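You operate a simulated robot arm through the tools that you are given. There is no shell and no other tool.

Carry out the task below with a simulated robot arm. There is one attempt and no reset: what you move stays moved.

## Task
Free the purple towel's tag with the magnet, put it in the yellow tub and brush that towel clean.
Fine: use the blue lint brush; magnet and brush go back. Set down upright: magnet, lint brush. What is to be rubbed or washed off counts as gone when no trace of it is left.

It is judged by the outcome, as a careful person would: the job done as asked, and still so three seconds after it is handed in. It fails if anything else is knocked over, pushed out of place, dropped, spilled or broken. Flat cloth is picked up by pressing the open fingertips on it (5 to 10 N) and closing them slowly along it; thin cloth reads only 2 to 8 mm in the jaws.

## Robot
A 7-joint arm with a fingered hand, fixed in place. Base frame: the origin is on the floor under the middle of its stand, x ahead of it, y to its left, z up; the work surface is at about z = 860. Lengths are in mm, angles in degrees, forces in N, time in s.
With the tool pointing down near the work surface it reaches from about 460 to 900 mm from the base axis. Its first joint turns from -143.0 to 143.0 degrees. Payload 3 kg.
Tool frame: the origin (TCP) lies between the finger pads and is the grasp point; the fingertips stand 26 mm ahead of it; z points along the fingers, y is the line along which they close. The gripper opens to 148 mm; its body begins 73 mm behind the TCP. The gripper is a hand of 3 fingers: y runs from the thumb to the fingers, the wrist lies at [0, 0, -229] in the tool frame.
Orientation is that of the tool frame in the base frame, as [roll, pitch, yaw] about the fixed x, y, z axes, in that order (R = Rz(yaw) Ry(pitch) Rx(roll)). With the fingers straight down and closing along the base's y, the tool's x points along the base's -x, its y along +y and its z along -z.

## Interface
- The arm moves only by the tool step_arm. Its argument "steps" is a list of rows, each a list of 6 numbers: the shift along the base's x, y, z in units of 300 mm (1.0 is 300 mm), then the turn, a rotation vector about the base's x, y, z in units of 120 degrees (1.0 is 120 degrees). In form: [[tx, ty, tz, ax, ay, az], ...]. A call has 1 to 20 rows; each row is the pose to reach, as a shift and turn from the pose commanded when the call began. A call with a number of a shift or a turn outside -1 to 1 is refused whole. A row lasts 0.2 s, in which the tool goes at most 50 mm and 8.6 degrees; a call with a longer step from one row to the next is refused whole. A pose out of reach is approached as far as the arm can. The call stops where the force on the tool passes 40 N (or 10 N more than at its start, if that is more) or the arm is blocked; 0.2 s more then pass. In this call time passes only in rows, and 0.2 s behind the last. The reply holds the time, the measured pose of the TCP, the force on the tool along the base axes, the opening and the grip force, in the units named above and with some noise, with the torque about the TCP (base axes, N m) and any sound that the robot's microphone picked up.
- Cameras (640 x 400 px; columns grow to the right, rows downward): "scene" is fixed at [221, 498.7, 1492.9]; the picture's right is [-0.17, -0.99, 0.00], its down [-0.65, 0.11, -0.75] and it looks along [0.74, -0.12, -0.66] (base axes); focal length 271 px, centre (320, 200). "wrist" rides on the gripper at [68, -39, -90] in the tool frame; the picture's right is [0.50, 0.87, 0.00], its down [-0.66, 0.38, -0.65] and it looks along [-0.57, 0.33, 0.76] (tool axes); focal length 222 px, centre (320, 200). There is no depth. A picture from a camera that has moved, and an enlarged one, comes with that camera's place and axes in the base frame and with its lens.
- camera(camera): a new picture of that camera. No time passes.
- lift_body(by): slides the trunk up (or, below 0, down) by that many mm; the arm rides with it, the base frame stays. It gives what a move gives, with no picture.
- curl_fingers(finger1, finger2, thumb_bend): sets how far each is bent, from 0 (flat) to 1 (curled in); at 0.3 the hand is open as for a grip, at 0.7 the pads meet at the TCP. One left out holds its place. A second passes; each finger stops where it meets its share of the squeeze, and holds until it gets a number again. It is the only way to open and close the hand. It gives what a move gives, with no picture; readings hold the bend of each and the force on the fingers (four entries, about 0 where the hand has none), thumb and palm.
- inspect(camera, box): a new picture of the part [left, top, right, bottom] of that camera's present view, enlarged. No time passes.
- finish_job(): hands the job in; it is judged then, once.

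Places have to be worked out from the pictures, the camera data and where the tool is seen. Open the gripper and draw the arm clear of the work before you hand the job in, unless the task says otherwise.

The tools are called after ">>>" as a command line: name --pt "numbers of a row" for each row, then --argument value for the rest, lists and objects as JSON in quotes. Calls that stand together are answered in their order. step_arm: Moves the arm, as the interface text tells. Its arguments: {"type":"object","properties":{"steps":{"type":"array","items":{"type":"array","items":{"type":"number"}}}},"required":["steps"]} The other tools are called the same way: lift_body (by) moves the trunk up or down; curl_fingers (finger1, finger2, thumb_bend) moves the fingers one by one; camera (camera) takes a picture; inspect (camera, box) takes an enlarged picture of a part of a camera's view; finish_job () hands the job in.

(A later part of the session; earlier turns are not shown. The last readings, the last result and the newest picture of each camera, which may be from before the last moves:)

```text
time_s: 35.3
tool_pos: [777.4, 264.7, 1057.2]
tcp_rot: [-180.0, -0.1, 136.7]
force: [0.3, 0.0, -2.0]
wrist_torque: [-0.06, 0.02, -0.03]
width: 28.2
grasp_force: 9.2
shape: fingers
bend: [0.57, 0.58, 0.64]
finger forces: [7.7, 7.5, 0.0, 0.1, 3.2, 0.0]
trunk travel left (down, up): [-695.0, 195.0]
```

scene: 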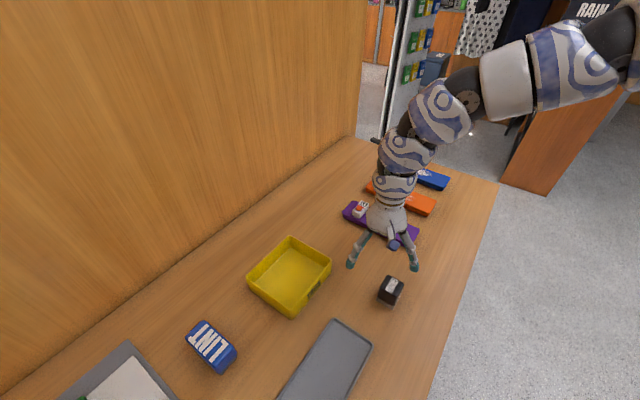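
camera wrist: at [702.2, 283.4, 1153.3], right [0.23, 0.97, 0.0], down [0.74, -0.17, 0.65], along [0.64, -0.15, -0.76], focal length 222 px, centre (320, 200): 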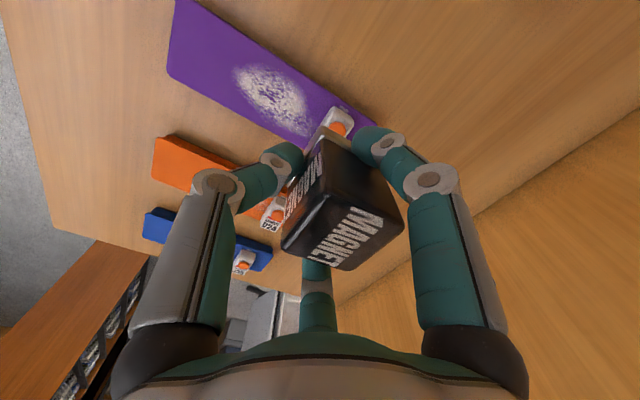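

Grip is steady. I repeat twice more to bring the trunk to about −140.

>>> lift_body --by -80

>>> step_arm --pt "0 0 0.13 0 0 0" --pt "0 0 0.26 0 0 0"

>>> lift_body --by -80

>>> step_arm --pt "0.04 0.01 0.05 0 0 0" --pt "0.08 0.02 0.05 0 0 0"

>>> camera --camera "wrist"

>>> inspect --camera "scene" --box '[320, 160, 448, 240]'

```text
time_s: 36.5
tool_pos: [778.0, 264.2, 977.7]
tcp_rot: [180.0, -0.1, 136.8]
force: [-0.3, 0.0, -1.6]
wrist_torque: [-0.02, 0.02, -0.02]
width: 28.2
grasp_force: 9.2
shape: fingers
bend: [0.57, 0.58, 0.64]
finger forces: [7.7, 7.5, 0.0, 0.0, 3.4, 0.1]
trunk travel left (down, up): [-615.0, 275.0]
```

```text
time_s: 37.1
tool_pos: [781.0, 264.0, 1055.6]
tcp_rot: [-179.9, 0.0, 136.8]
force: [0.6, -0.3, -1.9]
wrist_torque: [-0.04, 0.01, 0.03]
width: 28.5
grasp_force: 9.4
shape: fingers
bend: [0.57, 0.58, 0.64]
finger forces: [7.7, 7.6, 0.1, 0.0, 3.3, 0.0]
trunk travel left (down, up): [-615.0, 275.0]
```

```text
time_s: 38.3
tool_pos: [780.2, 263.5, 975.5]
tcp_rot: [-180.0, -0.1, 136.7]
force: [0.2, 0.5, -1.4]
wrist_torque: [0.03, 0.02, 0.0]
width: 28.4
grasp_force: 9.4
shape: fingers
bend: [0.57, 0.58, 0.64]
finger forces: [7.7, 7.6, 0.0, 0.0, 3.3, 0.0]
trunk travel left (down, up): [-535.0, 355.0]
```

```text
time_s: 38.9
tool_pos: [805.9, 270.5, 991.7]
tcp_rot: [180.0, 0.0, 136.7]
force: [-0.1, 0.3, -1.3]
wrist_torque: [-0.03, 0.01, 0.01]
width: 28.3
grasp_force: 8.8
shape: fingers
bend: [0.57, 0.58, 0.64]
finger forces: [7.7, 7.6, 0.0, 0.0, 3.2, 0.0]
trunk travel left (down, up): [-535.0, 355.0]
```

```text
taken
camera wrist: at [731.3, 288.3, 1080.5], right [0.23, 0.97, 0.0], down [0.74, -0.18, 0.65], along [0.64, -0.15, -0.76], focal length 222 px, centre (320, 200)
```

wrist: 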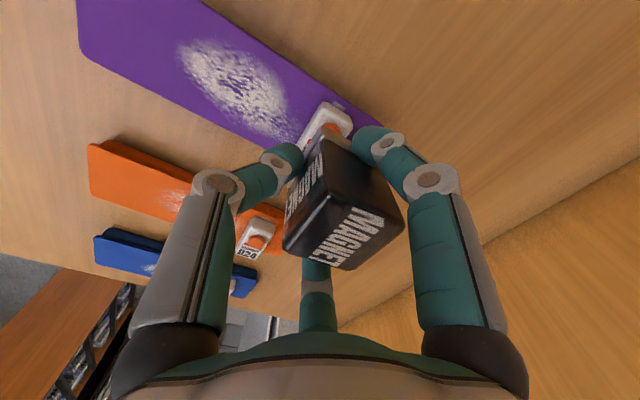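

```text
5.00 times, centred on (384, 200) of scene
camera zoom: at [221.0, 498.7, 1492.9], right [-0.17, -0.99, 0.0], down [-0.65, 0.11, -0.75], along [0.74, -0.12, -0.66], focal length 1355 px, centre (0, 200)
```

zoom: 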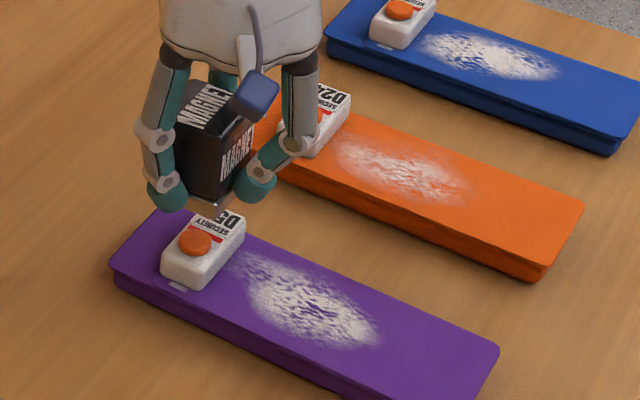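

The reach suffices now. I enlarge the wrist view to compare the magnet's lower end with the tag's dome.

>>> inspect --camera "wrist" --box '[270, 85, 430, 185]'

```text
4.00 times, centred on (350, 135) of wrist
camera zoom: at [731.3, 288.3, 1080.5], right [0.23, 0.97, 0.0], down [0.74, -0.18, 0.65], along [0.64, -0.15, -0.76], focal length 888 px, centre (200, 460)
```

zoom: 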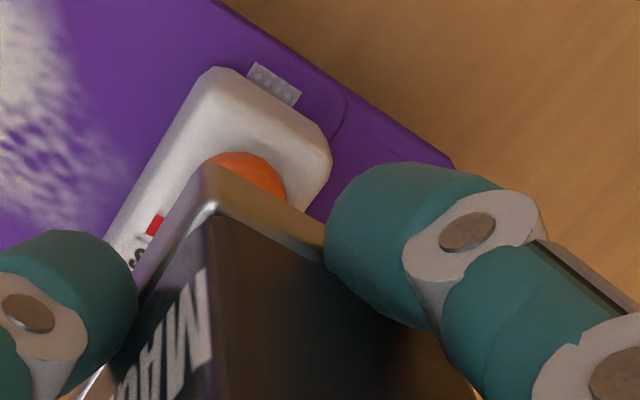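

The dome centre is at (811, 278.5) and the magnet's centre over about (813.5, 277.5), so it nearly covers it. I descend to about 10 mm above the dome with a 2 mm correction.

>>> step_arm --pt "-0.007 0.003 -0.06 0 0 0" --pt "-0.007 0.003 -0.11 0 0 0"

>>> inspect --camera "scene" --box '[320, 160, 448, 240]'

>>> camera --camera "wrist"

```text
time_s: 39.5
tool_pos: [804.5, 271.5, 955.8]
tcp_rot: [180.0, 0.0, 136.8]
force: [0.0, -0.2, -1.2]
wrist_torque: [-0.04, -0.01, 0.03]
width: 28.0
grasp_force: 9.6
shape: fingers
bend: [0.57, 0.58, 0.64]
finger forces: [7.7, 7.7, 0.1, 0.0, 3.2, 0.0]
trunk travel left (down, up): [-535.0, 355.0]
```

```text
5.00 times, centred on (384, 200) of scene
camera zoom: at [221.0, 498.7, 1492.9], right [-0.17, -0.99, 0.0], down [-0.65, 0.11, -0.75], along [0.74, -0.12, -0.66], focal length 1355 px, centre (0, 200)
```

zoom: 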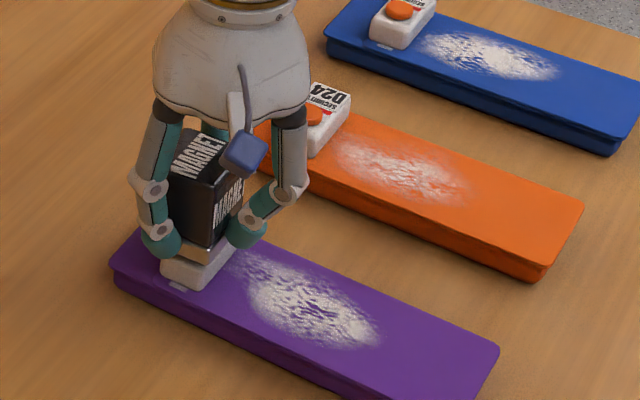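

```text
taken
camera wrist: at [729.6, 289.8, 1045.2], right [0.23, 0.97, 0.0], down [0.74, -0.17, 0.65], along [0.64, -0.15, -0.76], focal length 222 px, centre (320, 200)
```

wrist: 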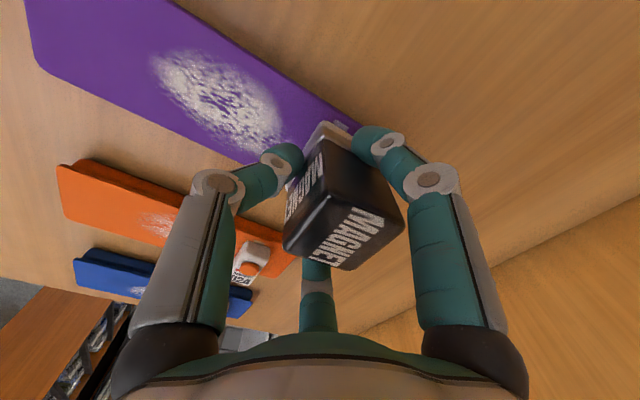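

The magnet is right over the tag. I lower it in small 3 mm steps and watch the force.

>>> step_arm --pt "0 0 -0.01 0 0 0" --pt "0 0 -0.02 0 0 0"

>>> inspect --camera "scene" --box '[330, 170, 394, 210]'

```text
time_s: 40.1
tool_pos: [804.5, 272.0, 950.5]
tcp_rot: [-180.0, -0.1, 136.7]
force: [-1.2, 0.4, 1.0]
wrist_torque: [0.01, 0.0, 0.01]
width: 28.2
grasp_force: 9.2
shape: fingers
bend: [0.57, 0.58, 0.64]
finger forces: [7.9, 7.8, 0.1, 0.0, 3.4, 0.0]
trunk travel left (down, up): [-535.0, 355.0]
```

```text
10.00 times, centred on (362, 190) of scene
camera zoom: at [221.0, 498.7, 1492.9], right [-0.17, -0.99, 0.0], down [-0.65, 0.11, -0.75], along [0.74, -0.12, -0.66], focal length 2711 px, centre (-100, 300)
```

zoom: 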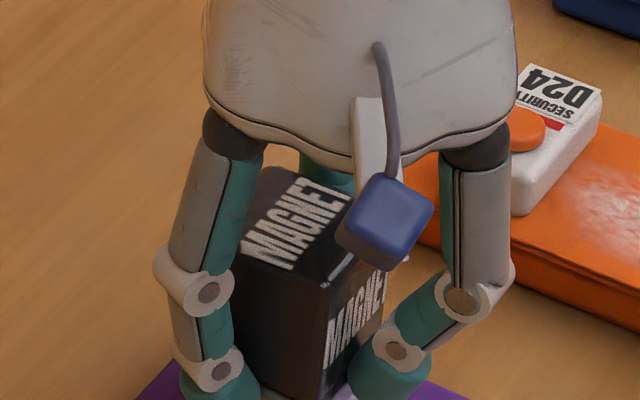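

The vertical force has turned from −1.2 to +1.0 N, so contact has just begun. I press a little further.

>>> step_arm --pt "0 0 -0.005 0 0 0"

>>> step_arm --pt "0 0 -0.005 0 0 0"

```text
time_s: 40.5
tool_pos: [804.4, 273.0, 949.9]
tcp_rot: [-179.9, -0.1, 136.8]
force: [-1.2, -0.8, 1.2]
wrist_torque: [0.03, 0.04, 0.0]
width: 28.3
grasp_force: 10.0
shape: fingers
bend: [0.57, 0.58, 0.64]
finger forces: [7.9, 7.7, 0.0, 0.1, 3.5, 0.0]
trunk travel left (down, up): [-535.0, 355.0]
```

```text
time_s: 40.9
tool_pos: [804.1, 271.8, 948.6]
tcp_rot: [179.9, 0.0, 136.8]
force: [0.4, 0.0, 4.9]
wrist_torque: [0.03, -0.04, 0.01]
width: 28.1
grasp_force: 10.3
shape: fingers
bend: [0.57, 0.58, 0.64]
finger forces: [8.3, 8.1, 0.0, 0.0, 3.4, 0.0]
trunk travel left (down, up): [-535.0, 355.0]
```

Contact force is now about 6 N. I hold the magnet there for two seconds and listen for the tag to release.

>>> step_arm --pt "0 0 -0.003 0 0 0" --pt "0 0 -0.003 0 0 0" --pt "0 0 -0.003 0 0 0" --pt "0 0 -0.003 0 0 0" --pt "0 0 -0.003 0 0 0" --pt "0 0 -0.003 0 0 0" --pt "0 0 -0.003 0 0 0" --pt "0 0 -0.003 0 0 0" --pt "0 0 -0.003 0 0 0" --pt "0 0 -0.003 0 0 0"

>>> camera --camera "wrist"

>>> inspect --camera "scene" --box '[320, 160, 448, 240]'

```text
time_s: 43.1
tool_pos: [803.9, 272.0, 947.5]
tcp_rot: [179.9, 0.0, 136.8]
force: [0.6, 1.5, 10.0]
wrist_torque: [0.12, -0.11, 0.01]
width: 28.0
grasp_force: 10.9
shape: fingers
bend: [0.57, 0.58, 0.64]
finger forces: [8.9, 9.0, 0.1, 0.1, 3.8, 0.0]
trunk travel left (down, up): [-535.0, 355.0]
```

```text
taken
camera wrist: at [728.8, 289.4, 1037.3], right [0.23, 0.97, 0.0], down [0.74, -0.17, 0.65], along [0.64, -0.15, -0.76], focal length 222 px, centre (320, 200)
```

wrist: 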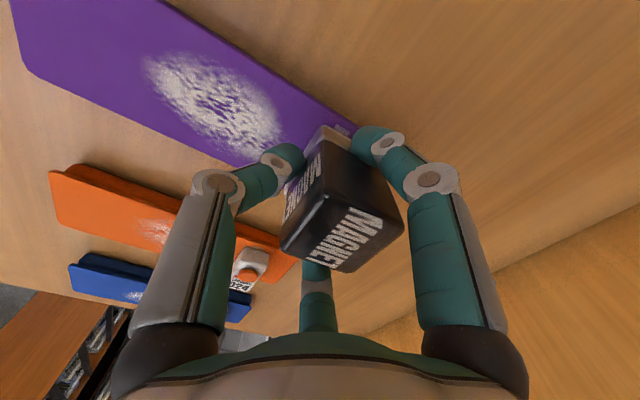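

```text
5.00 times, centred on (384, 200) of scene
camera zoom: at [221.0, 498.7, 1492.9], right [-0.17, -0.99, 0.0], down [-0.65, 0.11, -0.75], along [0.74, -0.12, -0.66], focal length 1355 px, centre (0, 200)
```

zoom: 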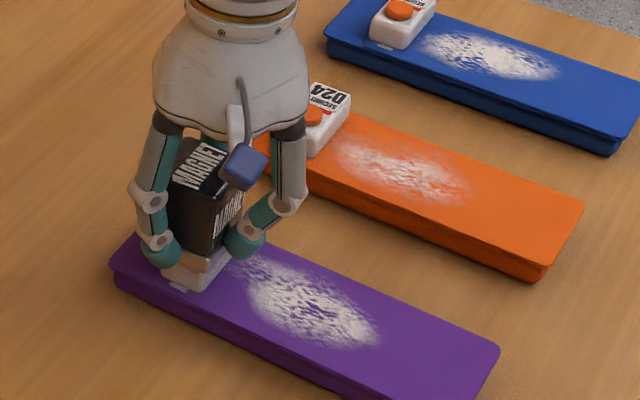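

No release sound yet at 10 N. I look closely at how the magnet sits on the tag.

>>> inspect --camera "wrist" --box '[270, 95, 430, 195]'

>>> inspect --camera "scene" --box '[335, 180, 399, 220]'

```text
4.00 times, centred on (350, 145) of wrist
camera zoom: at [728.8, 289.4, 1037.3], right [0.23, 0.97, 0.0], down [0.74, -0.17, 0.65], along [0.64, -0.15, -0.76], focal length 888 px, centre (200, 420)
```

zoom: 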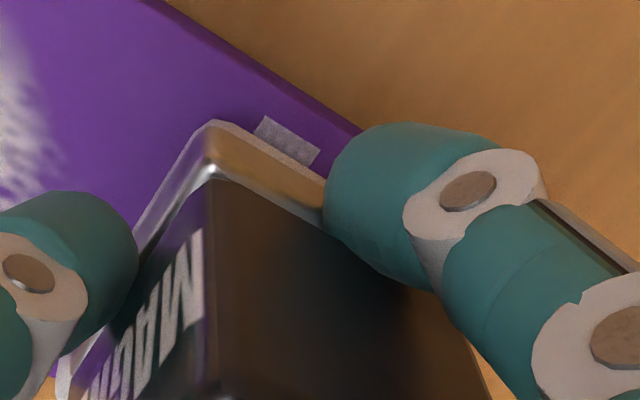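

```text
10.00 times, centred on (367, 200) of scene
camera zoom: at [221.0, 498.7, 1492.9], right [-0.17, -0.99, 0.0], down [-0.65, 0.11, -0.75], along [0.74, -0.12, -0.66], focal length 2711 px, centre (-150, 200)
```

zoom: 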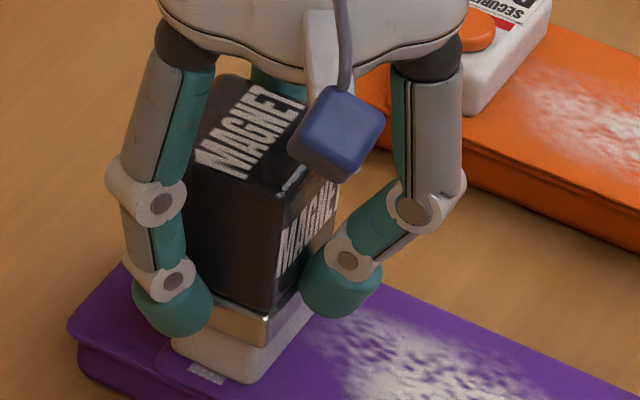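

The magnet sits squarely over the dome. I hold two more seconds, then check.

>>> step_arm --pt "0 0 0 0 0 0" --pt "0 0 0 0 0 0" --pt "0 0 0 0 0 0" --pt "0 0 0 0 0 0" --pt "0 0 0 0 0 0" --pt "0 0 0 0 0 0" --pt "0 0 0 0 0 0" --pt "0 0 0 0 0 0" --pt "0 0 0 0 0 0" --pt "0 0 0 0 0 0"

>>> inspect --camera "scene" --box '[335, 180, 399, 220]'

```text
time_s: 45.3
tool_pos: [803.7, 272.5, 946.9]
tcp_rot: [179.9, 0.0, 136.8]
force: [0.7, -0.3, 9.1]
wrist_torque: [0.07, -0.09, -0.01]
width: 27.8
grasp_force: 11.0
shape: fingers
bend: [0.57, 0.58, 0.64]
finger forces: [9.0, 9.0, 0.1, 0.1, 4.1, 0.0]
trunk travel left (down, up): [-535.0, 355.0]
```

```text
10.00 times, centred on (367, 200) of scene
camera zoom: at [221.0, 498.7, 1492.9], right [-0.17, -0.99, 0.0], down [-0.65, 0.11, -0.75], along [0.74, -0.12, -0.66], focal length 2711 px, centre (-150, 200)
```

zoom: 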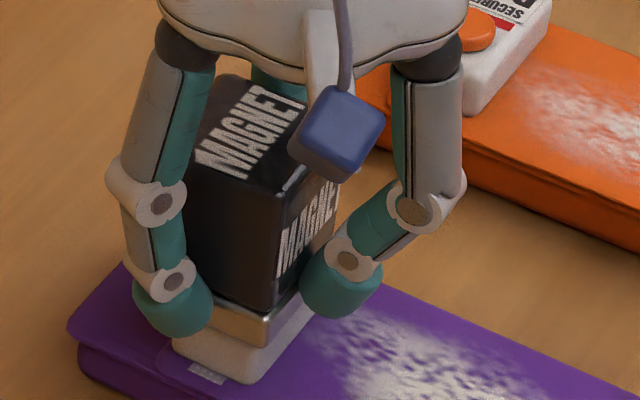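

I lift slowly by 12 mm to see whether the tag comes along or stays.

>>> step_arm --pt "0 0 0.01 0 0 0" --pt "0 0 0.02 0 0 0" --pt "0 0 0.03 0 0 0" --pt "0 0 0.04 0 0 0"

>>> inspect --camera "scene" --box '[335, 180, 399, 220]'

>>> inspect --camera "wrist" --box '[270, 85, 430, 185]'

```text
time_s: 46.3
tool_pos: [804.1, 271.1, 957.8]
tcp_rot: [180.0, -0.1, 136.8]
force: [-0.3, -0.3, -1.6]
wrist_torque: [-0.02, 0.02, -0.01]
width: 28.0
grasp_force: 10.0
shape: fingers
bend: [0.57, 0.58, 0.64]
finger forces: [8.5, 8.3, 0.0, 0.0, 3.7, 0.0]
trunk travel left (down, up): [-535.0, 355.0]
```

```text
10.00 times, centred on (367, 200) of scene
camera zoom: at [221.0, 498.7, 1492.9], right [-0.17, -0.99, 0.0], down [-0.65, 0.11, -0.75], along [0.74, -0.12, -0.66], focal length 2711 px, centre (-150, 200)
```

zoom: 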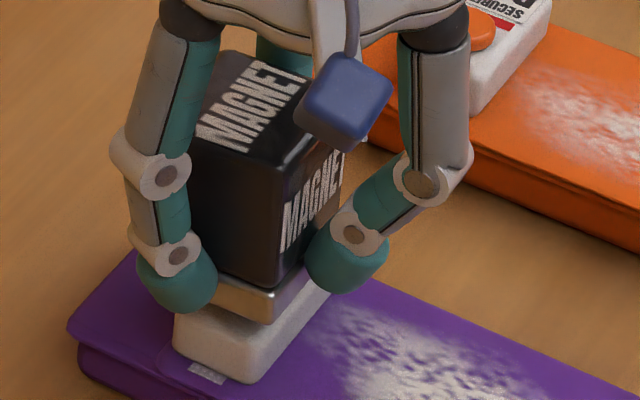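

```text
4.00 times, centred on (350, 135) of wrist
camera zoom: at [728.7, 289.0, 1047.9], right [0.23, 0.97, 0.0], down [0.74, -0.17, 0.65], along [0.64, -0.15, -0.76], focal length 888 px, centre (200, 460)
```

zoom: 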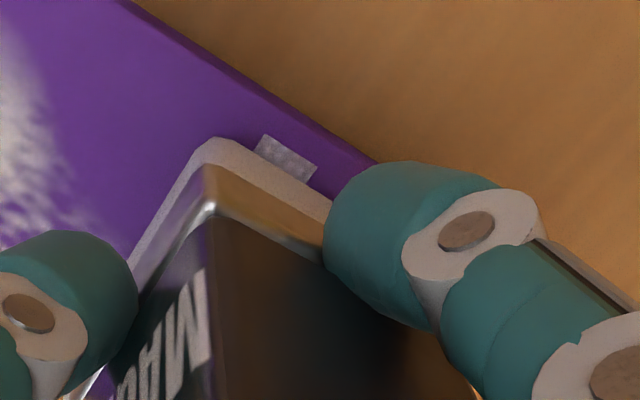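

The tag stayed put on the towel, and nothing shows yet whether it is released. I rise and take a close look at the tag for any change.

>>> step_arm --pt "0 0 0.1 0 0 0" --pt "0 0 0.2 0 0 0" --pt "-0.05 -0.1 0.22 0 0 0" --pt "-0.1 -0.2 0.22 0 0 0"

>>> inspect --camera "scene" --box '[335, 190, 399, 230]'

>>> camera --camera "wrist"

```text
time_s: 47.3
tool_pos: [772.2, 209.4, 1026.6]
tcp_rot: [179.9, -0.2, 136.9]
force: [0.0, 0.3, -2.4]
wrist_torque: [-0.04, 0.0, -0.02]
width: 28.0
grasp_force: 9.7
shape: fingers
bend: [0.57, 0.58, 0.64]
finger forces: [7.8, 7.7, 0.0, 0.0, 3.3, 0.0]
trunk travel left (down, up): [-535.0, 355.0]
```

```text
10.00 times, centred on (367, 210) of scene
camera zoom: at [221.0, 498.7, 1492.9], right [-0.17, -0.99, 0.0], down [-0.65, 0.11, -0.75], along [0.74, -0.12, -0.66], focal length 2711 px, centre (-150, 100)
```

zoom: 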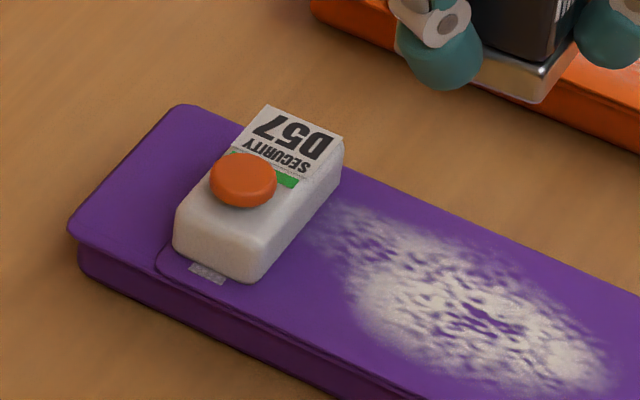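

```text
taken
camera wrist: at [697.1, 227.6, 1116.1], right [0.23, 0.97, 0.0], down [0.74, -0.17, 0.65], along [0.64, -0.15, -0.76], focal length 222 px, centre (320, 200)
```

wrist: 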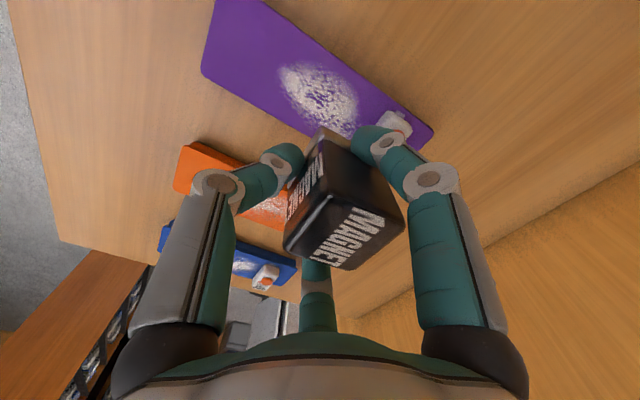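

The strip on the tag has turned from red to green: it is released. Now the magnet goes back; I raise the trunk by 320 mm so the arm can reach inward again.

>>> lift_body --by 320

>>> step_arm --pt "-0.02 0 -0.12 0 0 0" --pt "-0.04 0 -0.24 0 0 0" --pt "-0.06 0 -0.36 0 0 0" --pt "-0.08 0 -0.48 0 0 0" --pt "-0.1 0.0 -0.6 0 0 0" --pt "-0.12 0.0 -0.72 0 0 0" --pt "-0.14 0.0 -0.84 0 0 0" --pt "-0.16 0.0 -0.96 0 0 0"

```text
time_s: 50.5
tool_pos: [771.6, 209.9, 1344.8]
tcp_rot: [-179.9, 0.0, 136.8]
force: [-0.6, -0.4, -1.6]
wrist_torque: [-0.01, -0.05, 0.0]
width: 28.0
grasp_force: 9.5
shape: fingers
bend: [0.57, 0.58, 0.64]
finger forces: [7.8, 7.7, 0.0, 0.0, 3.3, 0.1]
trunk travel left (down, up): [-855.0, 35.0]
```

```text
time_s: 52.2
tool_pos: [722.5, 208.9, 1057.2]
tcp_rot: [-179.9, -0.1, 136.7]
force: [1.0, 0.6, -1.6]
wrist_torque: [0.01, 0.02, -0.02]
width: 27.9
grasp_force: 9.3
shape: fingers
bend: [0.57, 0.58, 0.64]
finger forces: [7.9, 8.0, 0.0, 0.0, 3.1, 0.0]
trunk travel left (down, up): [-855.0, 35.0]
```

Now I move back over the magnet's original place at about (530, 277), keeping height.

>>> step_arm --pt "-0.13 0.04 0 0 0 0" --pt "-0.26 0.08 0 0 0 0" --pt "-0.39 0.12 0 0 0 0" --pt "-0.52 0.16 0 0 0 0" --pt "-0.62 0.19 -0.05 0 0 0" --pt "-0.672 0.202 -0.17 0 0 0" --pt "-0.672 0.202 -0.3 0 0 0" --pt "-0.672 0.202 -0.42 0 0 0"

>>> camera --camera "wrist"

>>> inspect --camera "scene" --box '[340, 220, 468, 340]'

```text
time_s: 54.0
tool_pos: [521.2, 269.3, 930.0]
tcp_rot: [-179.9, 0.0, 136.8]
force: [0.2, -0.4, -1.5]
wrist_torque: [0.01, 0.06, 0.0]
width: 27.1
grasp_force: 8.9
shape: fingers
bend: [0.58, 0.58, 0.64]
finger forces: [7.7, 7.4, 0.0, 0.0, 2.6, 0.1]
out of reach, approached as far as the arm can: row 4, 5
trunk travel left (down, up): [-855.0, 35.0]
```

```text
taken
camera wrist: at [446.8, 287.3, 1020.5], right [0.23, 0.97, 0.0], down [0.74, -0.17, 0.65], along [0.64, -0.15, -0.76], focal length 222 px, centre (320, 200)
```

wrist: 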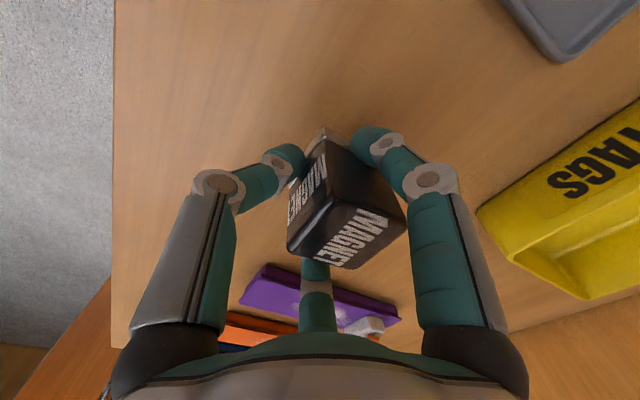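

```text
3.33 times, centred on (404, 280) of scene
camera zoom: at [221.0, 498.7, 1492.9], right [-0.17, -0.99, 0.0], down [-0.65, 0.11, -0.75], along [0.74, -0.12, -0.66], focal length 904 px, centre (40, -67)
```

zoom: 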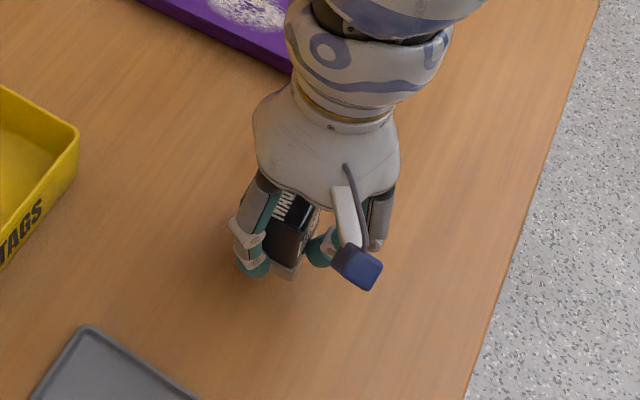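

The magnet is above its place. I lower it to just above the table, then feel for contact.

>>> step_arm --pt "0 0 -0.04 0 0 0" --pt "0 0 -0.08 0 0 0"

>>> step_arm --pt "0 0 -0.007 0 0 0" --pt "0 0 -0.014 0 0 0"

```text
time_s: 54.6
tool_pos: [521.7, 270.1, 908.4]
tcp_rot: [180.0, -0.2, 136.7]
force: [-0.2, 0.0, -1.5]
wrist_torque: [-0.03, 0.02, 0.0]
width: 27.1
grasp_force: 8.5
shape: fingers
bend: [0.58, 0.58, 0.64]
finger forces: [7.7, 7.5, 0.0, 0.0, 2.7, 0.0]
trunk travel left (down, up): [-855.0, 35.0]
```

```text
time_s: 55.2
tool_pos: [522.9, 270.4, 903.6]
tcp_rot: [-180.0, -0.1, 136.7]
force: [-0.2, -1.3, -1.3]
wrist_torque: [-0.06, -0.02, -0.01]
width: 26.9
grasp_force: 8.7
shape: fingers
bend: [0.58, 0.58, 0.64]
finger forces: [7.6, 7.4, 0.1, 0.0, 2.6, 0.0]
trunk travel left (down, up): [-855.0, 35.0]
```

No contact yet at 903.6. I go down in 1.5 mm steps.

>>> step_arm --pt "0 0 -0.005 0 0 0" --pt "0 0 -0.01 0 0 0"

>>> step_arm --pt "0 0 -0.005 0 0 0"

```text
time_s: 55.9
tool_pos: [521.8, 270.2, 900.9]
tcp_rot: [179.9, -0.1, 136.7]
force: [-0.4, -1.0, -1.2]
wrist_torque: [-0.01, 0.0, 0.0]
width: 26.8
grasp_force: 9.1
shape: fingers
bend: [0.58, 0.58, 0.64]
finger forces: [7.6, 7.6, 0.0, 0.0, 2.6, 0.1]
trunk travel left (down, up): [-855.0, 35.0]
```

```text
time_s: 56.2
tool_pos: [522.6, 270.8, 899.7]
tcp_rot: [-180.0, -0.1, 136.7]
force: [0.3, -0.9, 0.8]
wrist_torque: [-0.02, -0.05, -0.02]
width: 27.3
grasp_force: 8.7
shape: fingers
bend: [0.58, 0.58, 0.64]
finger forces: [7.8, 7.9, 0.0, 0.0, 2.8, 0.1]
trunk travel left (down, up): [-855.0, 35.0]
```

The magnet stands on the table. I release the thumb first so it doesn't push the magnet, then open both fingers.

>>> curl_fingers --thumb_bend 0.5

>>> curl_fingers --finger1 0.5 --finger2 0.5 --thumb_bend 0.42

>>> curl_fingers --finger1 0.38 --finger2 0.38 --thumb_bend 0.38

>>> camera --camera "wrist"

```text
time_s: 57.2
tool_pos: [521.9, 270.6, 900.5]
tcp_rot: [-180.0, -0.1, 136.7]
force: [-0.4, -0.6, -0.9]
wrist_torque: [0.0, -0.01, 0.06]
width: 47.0
grasp_force: 7.2
shape: fingers
bend: [0.58, 0.59, 0.5]
finger forces: [7.5, 7.5, 0.0, 0.0, 0.1, 0.1]
trunk travel left (down, up): [-855.0, 35.0]
```

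```text
time_s: 58.2
tool_pos: [521.9, 271.0, 897.8]
tcp_rot: [180.0, -0.1, 136.7]
force: [0.0, 0.3, 0.3]
wrist_torque: [0.0, 0.02, -0.03]
width: 75.3
grasp_force: 0.1
shape: fingers
bend: [0.5, 0.5, 0.42]
finger forces: [0.0, 0.0, 0.0, 0.0, 0.0, 0.0]
trunk travel left (down, up): [-855.0, 35.0]
```

```text
time_s: 59.2
tool_pos: [522.2, 270.2, 899.1]
tcp_rot: [-180.0, -0.1, 136.7]
force: [0.1, 0.2, -0.1]
wrist_torque: [0.04, -0.03, 0.01]
width: 101.0
grasp_force: 0.0
shape: fingers
bend: [0.38, 0.38, 0.38]
finger forces: [0.0, 0.0, 0.1, 0.0, 0.0, 0.1]
trunk travel left (down, up): [-855.0, 35.0]
```

```text
taken
camera wrist: at [447.9, 289.2, 989.2], right [0.23, 0.97, 0.0], down [0.74, -0.17, 0.65], along [0.64, -0.15, -0.76], focal length 222 px, centre (320, 200)
```

wrist: 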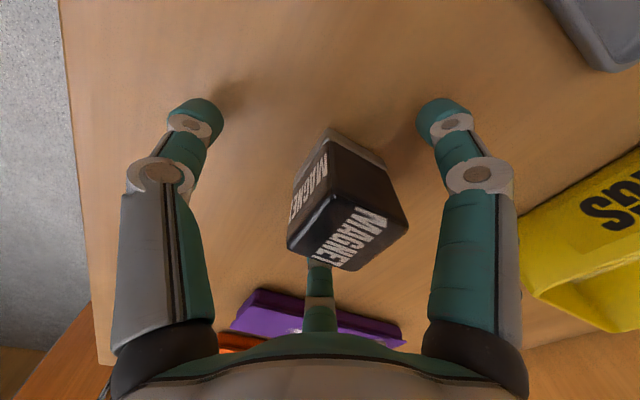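

The magnet stands upright and free. I raise the hand straight up and compare its place with the first picture.

>>> step_arm --pt "0 0 0.1 0 0 0" --pt "0 0 0.25 0 0 0" --pt "0 0 0.4 0 0 0" --pt "0 0 0.5 0 0 0"

>>> camera --camera "wrist"

>>> inspect --camera "scene" --box '[240, 220, 440, 345]'

```text
time_s: 60.2
tool_pos: [529.8, 277.2, 1040.5]
tcp_rot: [-179.9, -0.1, 136.7]
force: [-0.4, 0.0, 0.0]
wrist_torque: [0.0, 0.02, 0.02]
width: 101.4
grasp_force: 0.0
shape: fingers
bend: [0.38, 0.38, 0.38]
finger forces: [0.0, 0.1, 0.1, 0.0, 0.2, 0.0]
out of reach, approached as far as the arm can: row 4
trunk travel left (down, up): [-855.0, 35.0]
```

```text
taken
camera wrist: at [455.6, 295.3, 1130.3], right [0.23, 0.97, 0.0], down [0.74, -0.17, 0.65], along [0.63, -0.15, -0.76], focal length 222 px, centre (320, 200)
```

wrist: 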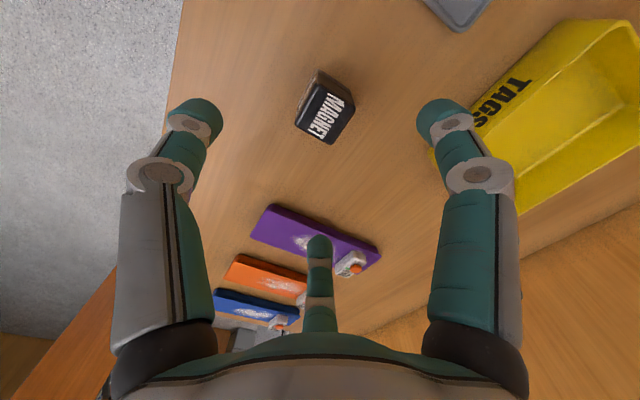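

```text
3.20 times, centred on (340, 282) of scene
camera zoom: at [221.0, 498.7, 1492.9], right [-0.17, -0.99, 0.0], down [-0.65, 0.11, -0.75], along [0.74, -0.12, -0.66], focal length 867 px, centre (256, -64)
```

zoom: 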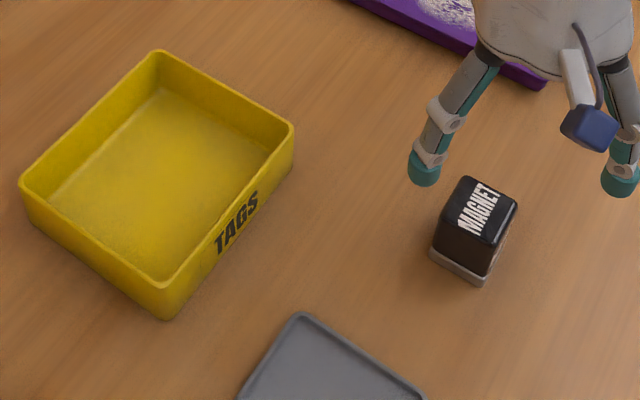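

The magnet stands within about 5 mm of where it was, upright. Next the tag: I'll turn the hand so the two fingers pinch the tag across its 25 mm width, and move outward toward the towel.

>>> step_arm --pt "0.12 -0.02 0 0 0 0.07" --pt "0.24 -0.04 0 0 0 0.14" --pt "0.36 -0.06 0 0 0 0.21" --pt "0.48 -0.08 0 0 0 0.28" --pt "0.6 -0.1 0 0 0 0.35" --pt "0.7 -0.12 0 0 0 0.42"

>>> step_arm --pt "0 0 0.12 0 0 0.07" --pt "0 0 0.24 0 0 0.14" --pt "0 0 0.36 0 0 0.21" --pt "0 0 0.48 0 0 0.28" --pt "0 0 0.6 0 0 0.316" --pt "0 0 0.72 0 0 0.316" --pt "0 0 0.84 0 0 0.316" --pt "0 0 0.96 0 0 0.316"

```text
time_s: 61.6
tool_pos: [737.0, 237.4, 1038.9]
tcp_rot: [-179.9, -0.1, -172.8]
force: [0.4, 0.7, -0.2]
wrist_torque: [-0.01, -0.02, 0.0]
width: 101.0
grasp_force: 0.2
shape: fingers
bend: [0.38, 0.38, 0.38]
finger forces: [0.0, 0.1, 0.0, 0.0, 0.1, 0.1]
trunk travel left (down, up): [-855.0, 35.0]
```

```text
time_s: 63.5
tool_pos: [742.1, 244.7, 1327.6]
tcp_rot: [-180.0, 0.0, -134.9]
force: [-0.2, -0.5, -0.1]
wrist_torque: [-0.02, -0.02, 0.03]
width: 101.3
grasp_force: 0.1
shape: fingers
bend: [0.38, 0.38, 0.38]
finger forces: [0.0, 0.0, 0.0, 0.0, 0.0, 0.1]
trunk travel left (down, up): [-855.0, 35.0]
```

The turn worked. I lower the trunk by 350 mm for the outer reach, which leaves the hand at about z = 978.

>>> lift_body --by -350

>>> step_arm --pt "0.1 0.03 0.08 0 0 0" --pt "0.2 0.06 0.08 0 0 0" --pt "0.255 0.082 0.08 0 0 0"

>>> camera --camera "wrist"

>>> inspect --camera "scene" --box '[320, 160, 448, 240]'

```text
time_s: 66.9
tool_pos: [741.6, 243.8, 976.6]
tcp_rot: [179.9, -0.1, -134.9]
force: [0.7, -0.9, -0.8]
wrist_torque: [-0.02, 0.01, 0.02]
width: 101.4
grasp_force: 0.1
shape: fingers
bend: [0.38, 0.38, 0.38]
finger forces: [0.0, 0.1, 0.0, 0.1, 0.0, 0.0]
trunk travel left (down, up): [-505.0, 385.0]
```

```text
time_s: 67.7
tool_pos: [822.7, 263.1, 999.2]
tcp_rot: [179.7, -0.2, -135.2]
force: [-4.3, 5.8, -0.3]
wrist_torque: [-0.61, -0.37, 0.01]
width: 101.6
grasp_force: 0.1
shape: fingers
bend: [0.38, 0.38, 0.38]
finger forces: [0.0, 0.0, 0.1, 0.1, 0.1, 0.0]
trunk travel left (down, up): [-505.0, 385.0]
```

```text
taken
camera wrist: at [803.8, 187.8, 1089.3], right [-0.97, 0.26, 0.0], down [0.2, 0.73, 0.65], along [0.17, 0.63, -0.76], focal length 222 px, centre (320, 200)
```

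wrist: 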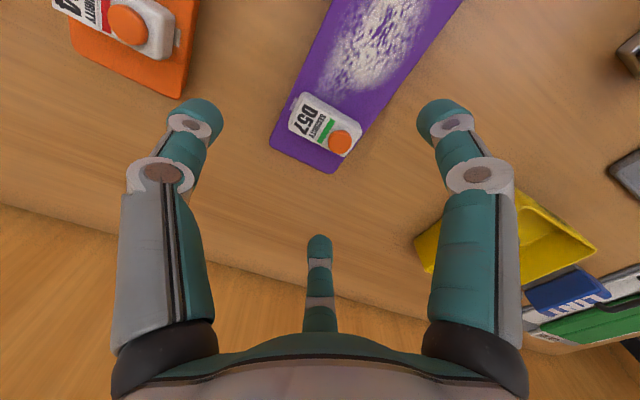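

```text
5.00 times, centred on (384, 200) of scene
camera zoom: at [221.0, 498.7, 1492.9], right [-0.17, -0.99, 0.0], down [-0.65, 0.11, -0.75], along [0.74, -0.12, -0.66], focal length 1355 px, centre (0, 200)
```

zoom: 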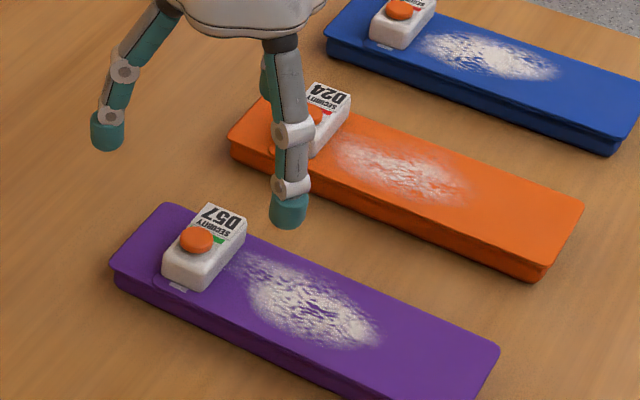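

A force of about 7 N shows on the tool though nothing seems near; I check whether it is only from stopping, holding still.

>>> step_arm --pt "0 0 0 0 0 0"

>>> camera --camera "scene"

>>> inspect --camera "wrist" --box '[250, 70, 410, 180]'

```text
time_s: 68.1
tool_pos: [819.1, 269.3, 999.8]
tcp_rot: [-180.0, -0.1, -134.9]
force: [1.0, -0.4, 0.3]
wrist_torque: [-0.03, -0.01, 0.02]
width: 101.5
grasp_force: 0.1
shape: fingers
bend: [0.38, 0.38, 0.38]
finger forces: [0.0, 0.1, 0.0, 0.1, 0.0, 0.0]
trunk travel left (down, up): [-505.0, 385.0]
```

```text
taken
```

scene: 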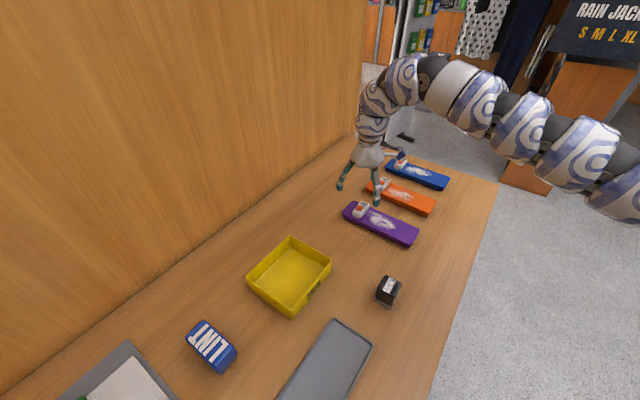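

```text
3.64 times, centred on (330, 125) of wrist
camera zoom: at [800.4, 194.0, 1090.4], right [-0.97, 0.26, 0.0], down [0.19, 0.73, 0.65], along [0.17, 0.63, -0.76], focal length 808 px, centre (284, 473)
```

zoom: 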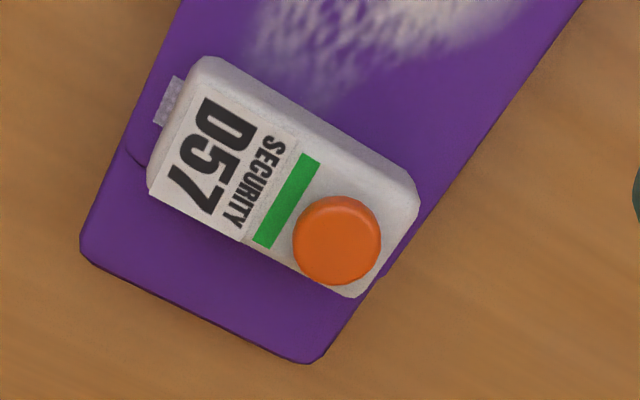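

The force was only a transient. The tag's centre is at about (819, 267), its long axis along (−0.7, 0.7), aligned with the hand. I set the fingers to 0.45 and come down to z ≈ 930 with a small shift so the pinch falls near the tag's middle.

>>> curl_fingers --finger1 0.45 --finger2 0.45 --thumb_bend 0.45

>>> step_arm --pt "0.01 -0.014 -0.08 0 0 0" --pt "0.02 -0.028 -0.16 0 0 0" --pt "0.02 -0.028 -0.23 0 0 0"

>>> camera --camera "wrist"

>>> inspect --camera "scene" --box '[320, 160, 448, 240]'

```text
time_s: 69.1
tool_pos: [820.6, 268.2, 1002.2]
tcp_rot: [179.9, -0.1, -134.9]
force: [0.6, 0.0, 0.6]
wrist_torque: [0.0, 0.0, -0.02]
width: 79.5
grasp_force: 0.1
shape: fingers
bend: [0.45, 0.45, 0.45]
finger forces: [0.0, 0.0, 0.0, 0.0, 0.1, 0.1]
trunk travel left (down, up): [-505.0, 385.0]
```

```text
time_s: 69.9
tool_pos: [825.9, 259.7, 928.8]
tcp_rot: [180.0, 0.0, -135.0]
force: [-0.5, -0.7, 0.3]
wrist_torque: [-0.01, -0.04, -0.03]
width: 79.1
grasp_force: 0.1
shape: fingers
bend: [0.45, 0.45, 0.45]
finger forces: [0.0, 0.0, 0.1, 0.0, 0.0, 0.0]
trunk travel left (down, up): [-505.0, 385.0]
```

```text
taken
camera wrist: at [806.8, 184.1, 1018.4], right [-0.97, 0.26, 0.0], down [0.2, 0.73, 0.65], along [0.17, 0.63, -0.76], focal length 222 px, centre (320, 200)
```

wrist: 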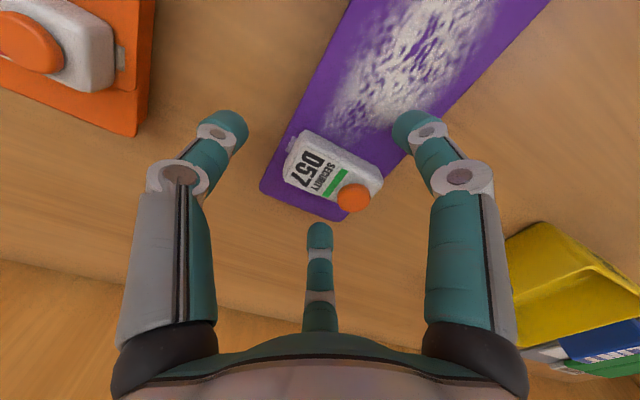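

```text
5.00 times, centred on (384, 200) of scene
camera zoom: at [221.0, 498.7, 1492.9], right [-0.17, -0.99, 0.0], down [-0.65, 0.11, -0.75], along [0.74, -0.12, -0.66], focal length 1355 px, centre (0, 200)
```

zoom: 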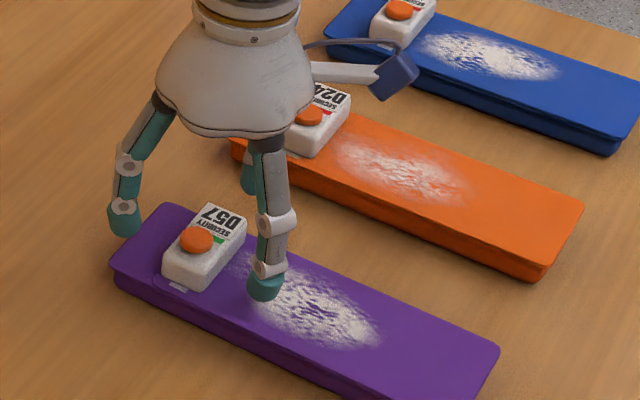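

The fingers straddle the tag on its two long sides. I descend to TCP z ≈ 910 carefully.

>>> step_arm --pt "0 0 -0.03 0 0 0" --pt "0 0 -0.062 0 0 0"

>>> camera --camera "wrist"

>>> inspect --camera "scene" --box '[330, 185, 394, 225]'

```text
time_s: 70.5
tool_pos: [824.7, 260.0, 915.3]
tcp_rot: [-180.0, 0.3, -134.9]
force: [2.6, -0.4, 28.6]
wrist_torque: [-0.44, 1.54, 0.01]
width: 78.7
grasp_force: 14.9
shape: fingers
bend: [0.43, 0.45, 0.45]
finger forces: [29.3, 0.0, 0.1, 0.1, 0.0, 0.0]
trunk travel left (down, up): [-505.0, 385.0]
```

```text
taken
camera wrist: at [805.5, 184.8, 1005.8], right [-0.97, 0.26, 0.0], down [0.19, 0.73, 0.66], along [0.17, 0.63, -0.75], focal length 222 px, centre (320, 200)
```

wrist: 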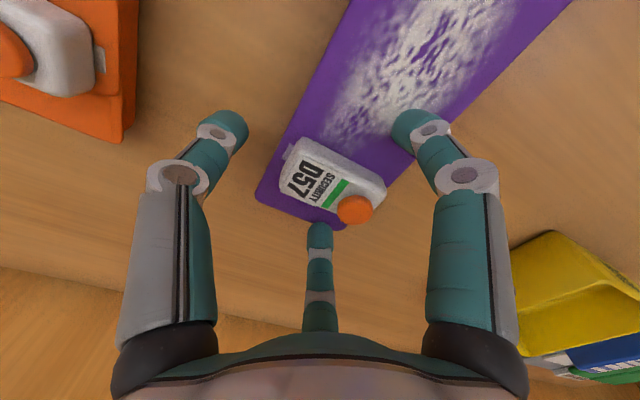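

```text
10.00 times, centred on (362, 205) of scene
camera zoom: at [221.0, 498.7, 1492.9], right [-0.17, -0.99, 0.0], down [-0.65, 0.11, -0.75], along [0.74, -0.12, -0.66], focal length 2711 px, centre (-100, 150)
```

zoom: 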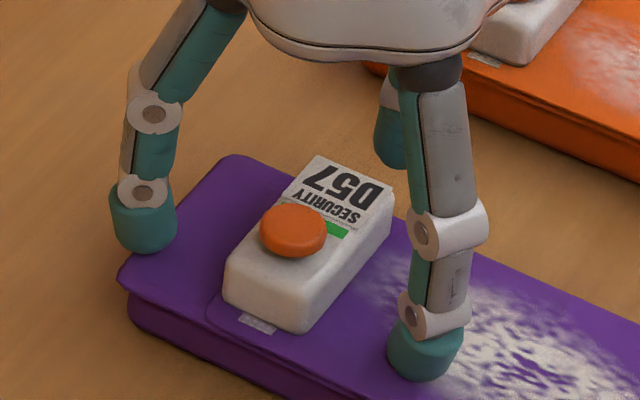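

Finger 1 is pressing on the towel with 29 N – the straighter fingertips reach lower than expected. I go up again at once.

>>> step_arm --pt "0 0 0.03 0 0 0" --pt "0 0 0.05 0 0 0"

>>> inspect --camera "scene" --box '[320, 180, 448, 260]'

```text
time_s: 71.1
tool_pos: [824.2, 257.8, 927.2]
tcp_rot: [180.0, -0.2, -134.8]
force: [-0.5, -0.9, -0.9]
wrist_torque: [0.0, 0.01, 0.0]
width: 78.7
grasp_force: 0.0
shape: fingers
bend: [0.45, 0.45, 0.45]
finger forces: [0.1, 0.0, 0.0, 0.0, 0.0, 0.1]
trunk travel left (down, up): [-505.0, 385.0]
```

```text
5.00 times, centred on (384, 220) of scene
camera zoom: at [221.0, 498.7, 1492.9], right [-0.17, -0.99, 0.0], down [-0.65, 0.11, -0.75], along [0.74, -0.12, -0.66], focal length 1355 px, centre (0, 100)
```

zoom: 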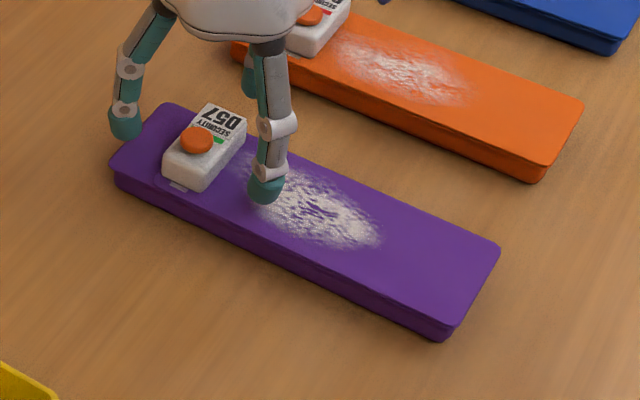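

The towel hasn't moved. The fingertips reach far enough at about z = 920, so I go down to 920.5 and close the two fingers stepwise, leaving the thumb back.

>>> step_arm --pt "0.003 0.005 -0.015 0 0 0"

>>> curl_fingers --finger1 0.52 --finger2 0.52

>>> camera --camera "wrist"

>>> inspect --camera "scene" --box '[330, 185, 394, 225]'

```text
time_s: 71.5
tool_pos: [826.0, 259.3, 924.2]
tcp_rot: [180.0, -0.1, -135.0]
force: [-0.1, 0.3, -0.8]
wrist_torque: [-0.01, -0.01, 0.01]
width: 78.6
grasp_force: 0.1
shape: fingers
bend: [0.45, 0.45, 0.45]
finger forces: [0.0, 0.0, 0.1, 0.0, 0.0, 0.0]
trunk travel left (down, up): [-505.0, 385.0]
```

```text
time_s: 72.5
tool_pos: [826.0, 259.6, 924.3]
tcp_rot: [-180.0, -0.1, -134.8]
force: [0.6, -0.2, -0.7]
wrist_torque: [-0.03, 0.01, 0.0]
width: 67.9
grasp_force: 0.1
shape: fingers
bend: [0.52, 0.52, 0.45]
finger forces: [0.0, 0.0, 0.0, 0.1, 0.1, 0.0]
trunk travel left (down, up): [-505.0, 385.0]
```

```text
taken
camera wrist: at [807.2, 185.2, 1013.1], right [-0.97, 0.26, 0.0], down [0.2, 0.73, 0.65], along [0.17, 0.63, -0.76], focal length 222 px, centre (320, 200)
```

wrist: 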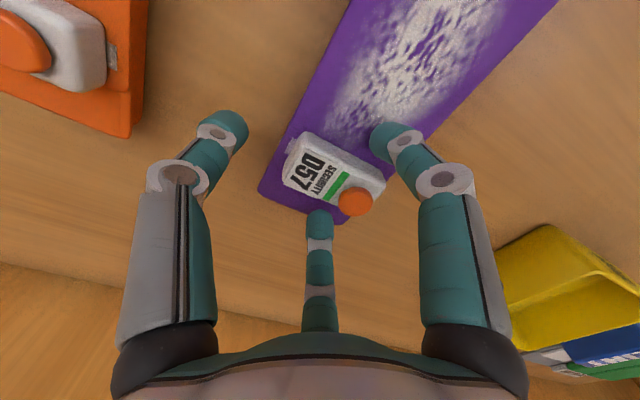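

```text
10.00 times, centred on (362, 205) of scene
camera zoom: at [221.0, 498.7, 1492.9], right [-0.17, -0.99, 0.0], down [-0.65, 0.11, -0.75], along [0.74, -0.12, -0.66], focal length 2711 px, centre (-100, 150)
```

zoom: 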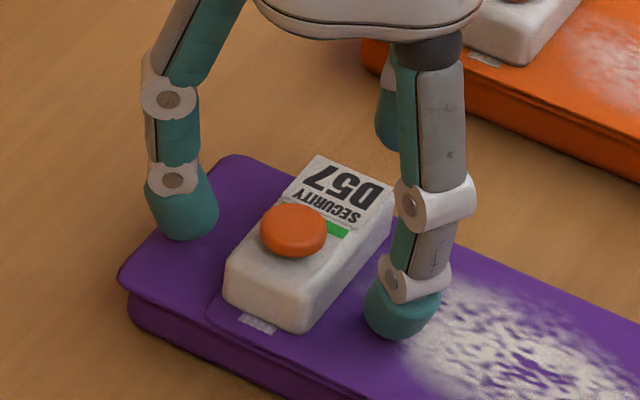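

The fingertips are now close on both long sides. I lower 3 mm more and close further.

>>> step_arm --pt "0 0 -0.012 0 0 0"

>>> curl_fingers --finger1 0.57 --finger2 0.57

>>> inspect --camera "scene" --box '[330, 185, 394, 225]'

>>> inspect --camera "wrist" --box '[240, 100, 440, 225]'

```text
time_s: 72.9
tool_pos: [825.0, 260.1, 919.2]
tcp_rot: [-180.0, -0.1, -134.9]
force: [-0.1, -0.1, -0.1]
wrist_torque: [-0.02, 0.0, 0.0]
width: 68.0
grasp_force: 0.1
shape: fingers
bend: [0.52, 0.52, 0.45]
finger forces: [0.1, 0.0, 0.0, 0.0, 0.0, 0.0]
trunk travel left (down, up): [-505.0, 385.0]
```

```text
time_s: 73.9
tool_pos: [825.7, 259.8, 920.6]
tcp_rot: [-180.0, -0.1, -134.8]
force: [-0.2, 0.0, 0.3]
wrist_torque: [0.01, -0.03, 0.01]
width: 62.0
grasp_force: 0.0
shape: fingers
bend: [0.56, 0.56, 0.45]
finger forces: [0.1, 0.0, 0.1, 0.0, 0.0, 0.0]
trunk travel left (down, up): [-505.0, 385.0]
```

```text
10.00 times, centred on (362, 205) of scene
camera zoom: at [221.0, 498.7, 1492.9], right [-0.17, -0.99, 0.0], down [-0.65, 0.11, -0.75], along [0.74, -0.12, -0.66], focal length 2711 px, centre (-100, 150)
```

zoom: 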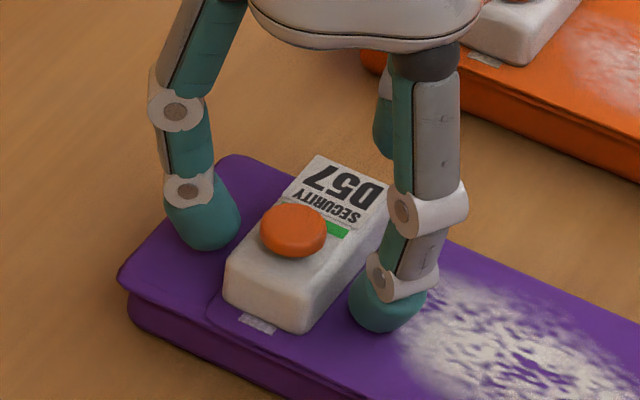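

```text
3.20 times, centred on (340, 162) of wrist
camera zoom: at [806.7, 185.7, 1009.8], right [-0.97, 0.26, 0.0], down [0.2, 0.73, 0.65], along [0.17, 0.63, -0.76], focal length 711 px, centre (256, 320)
```

zoom: 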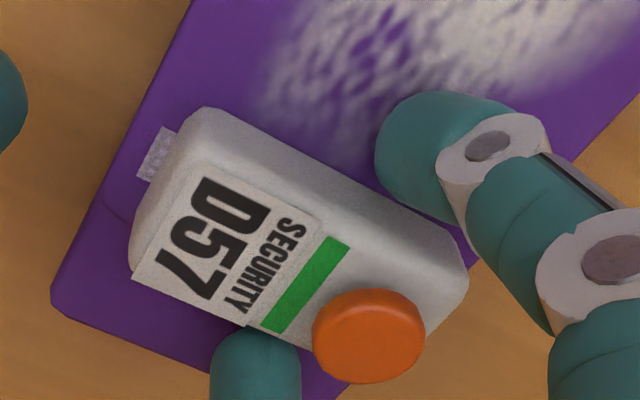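

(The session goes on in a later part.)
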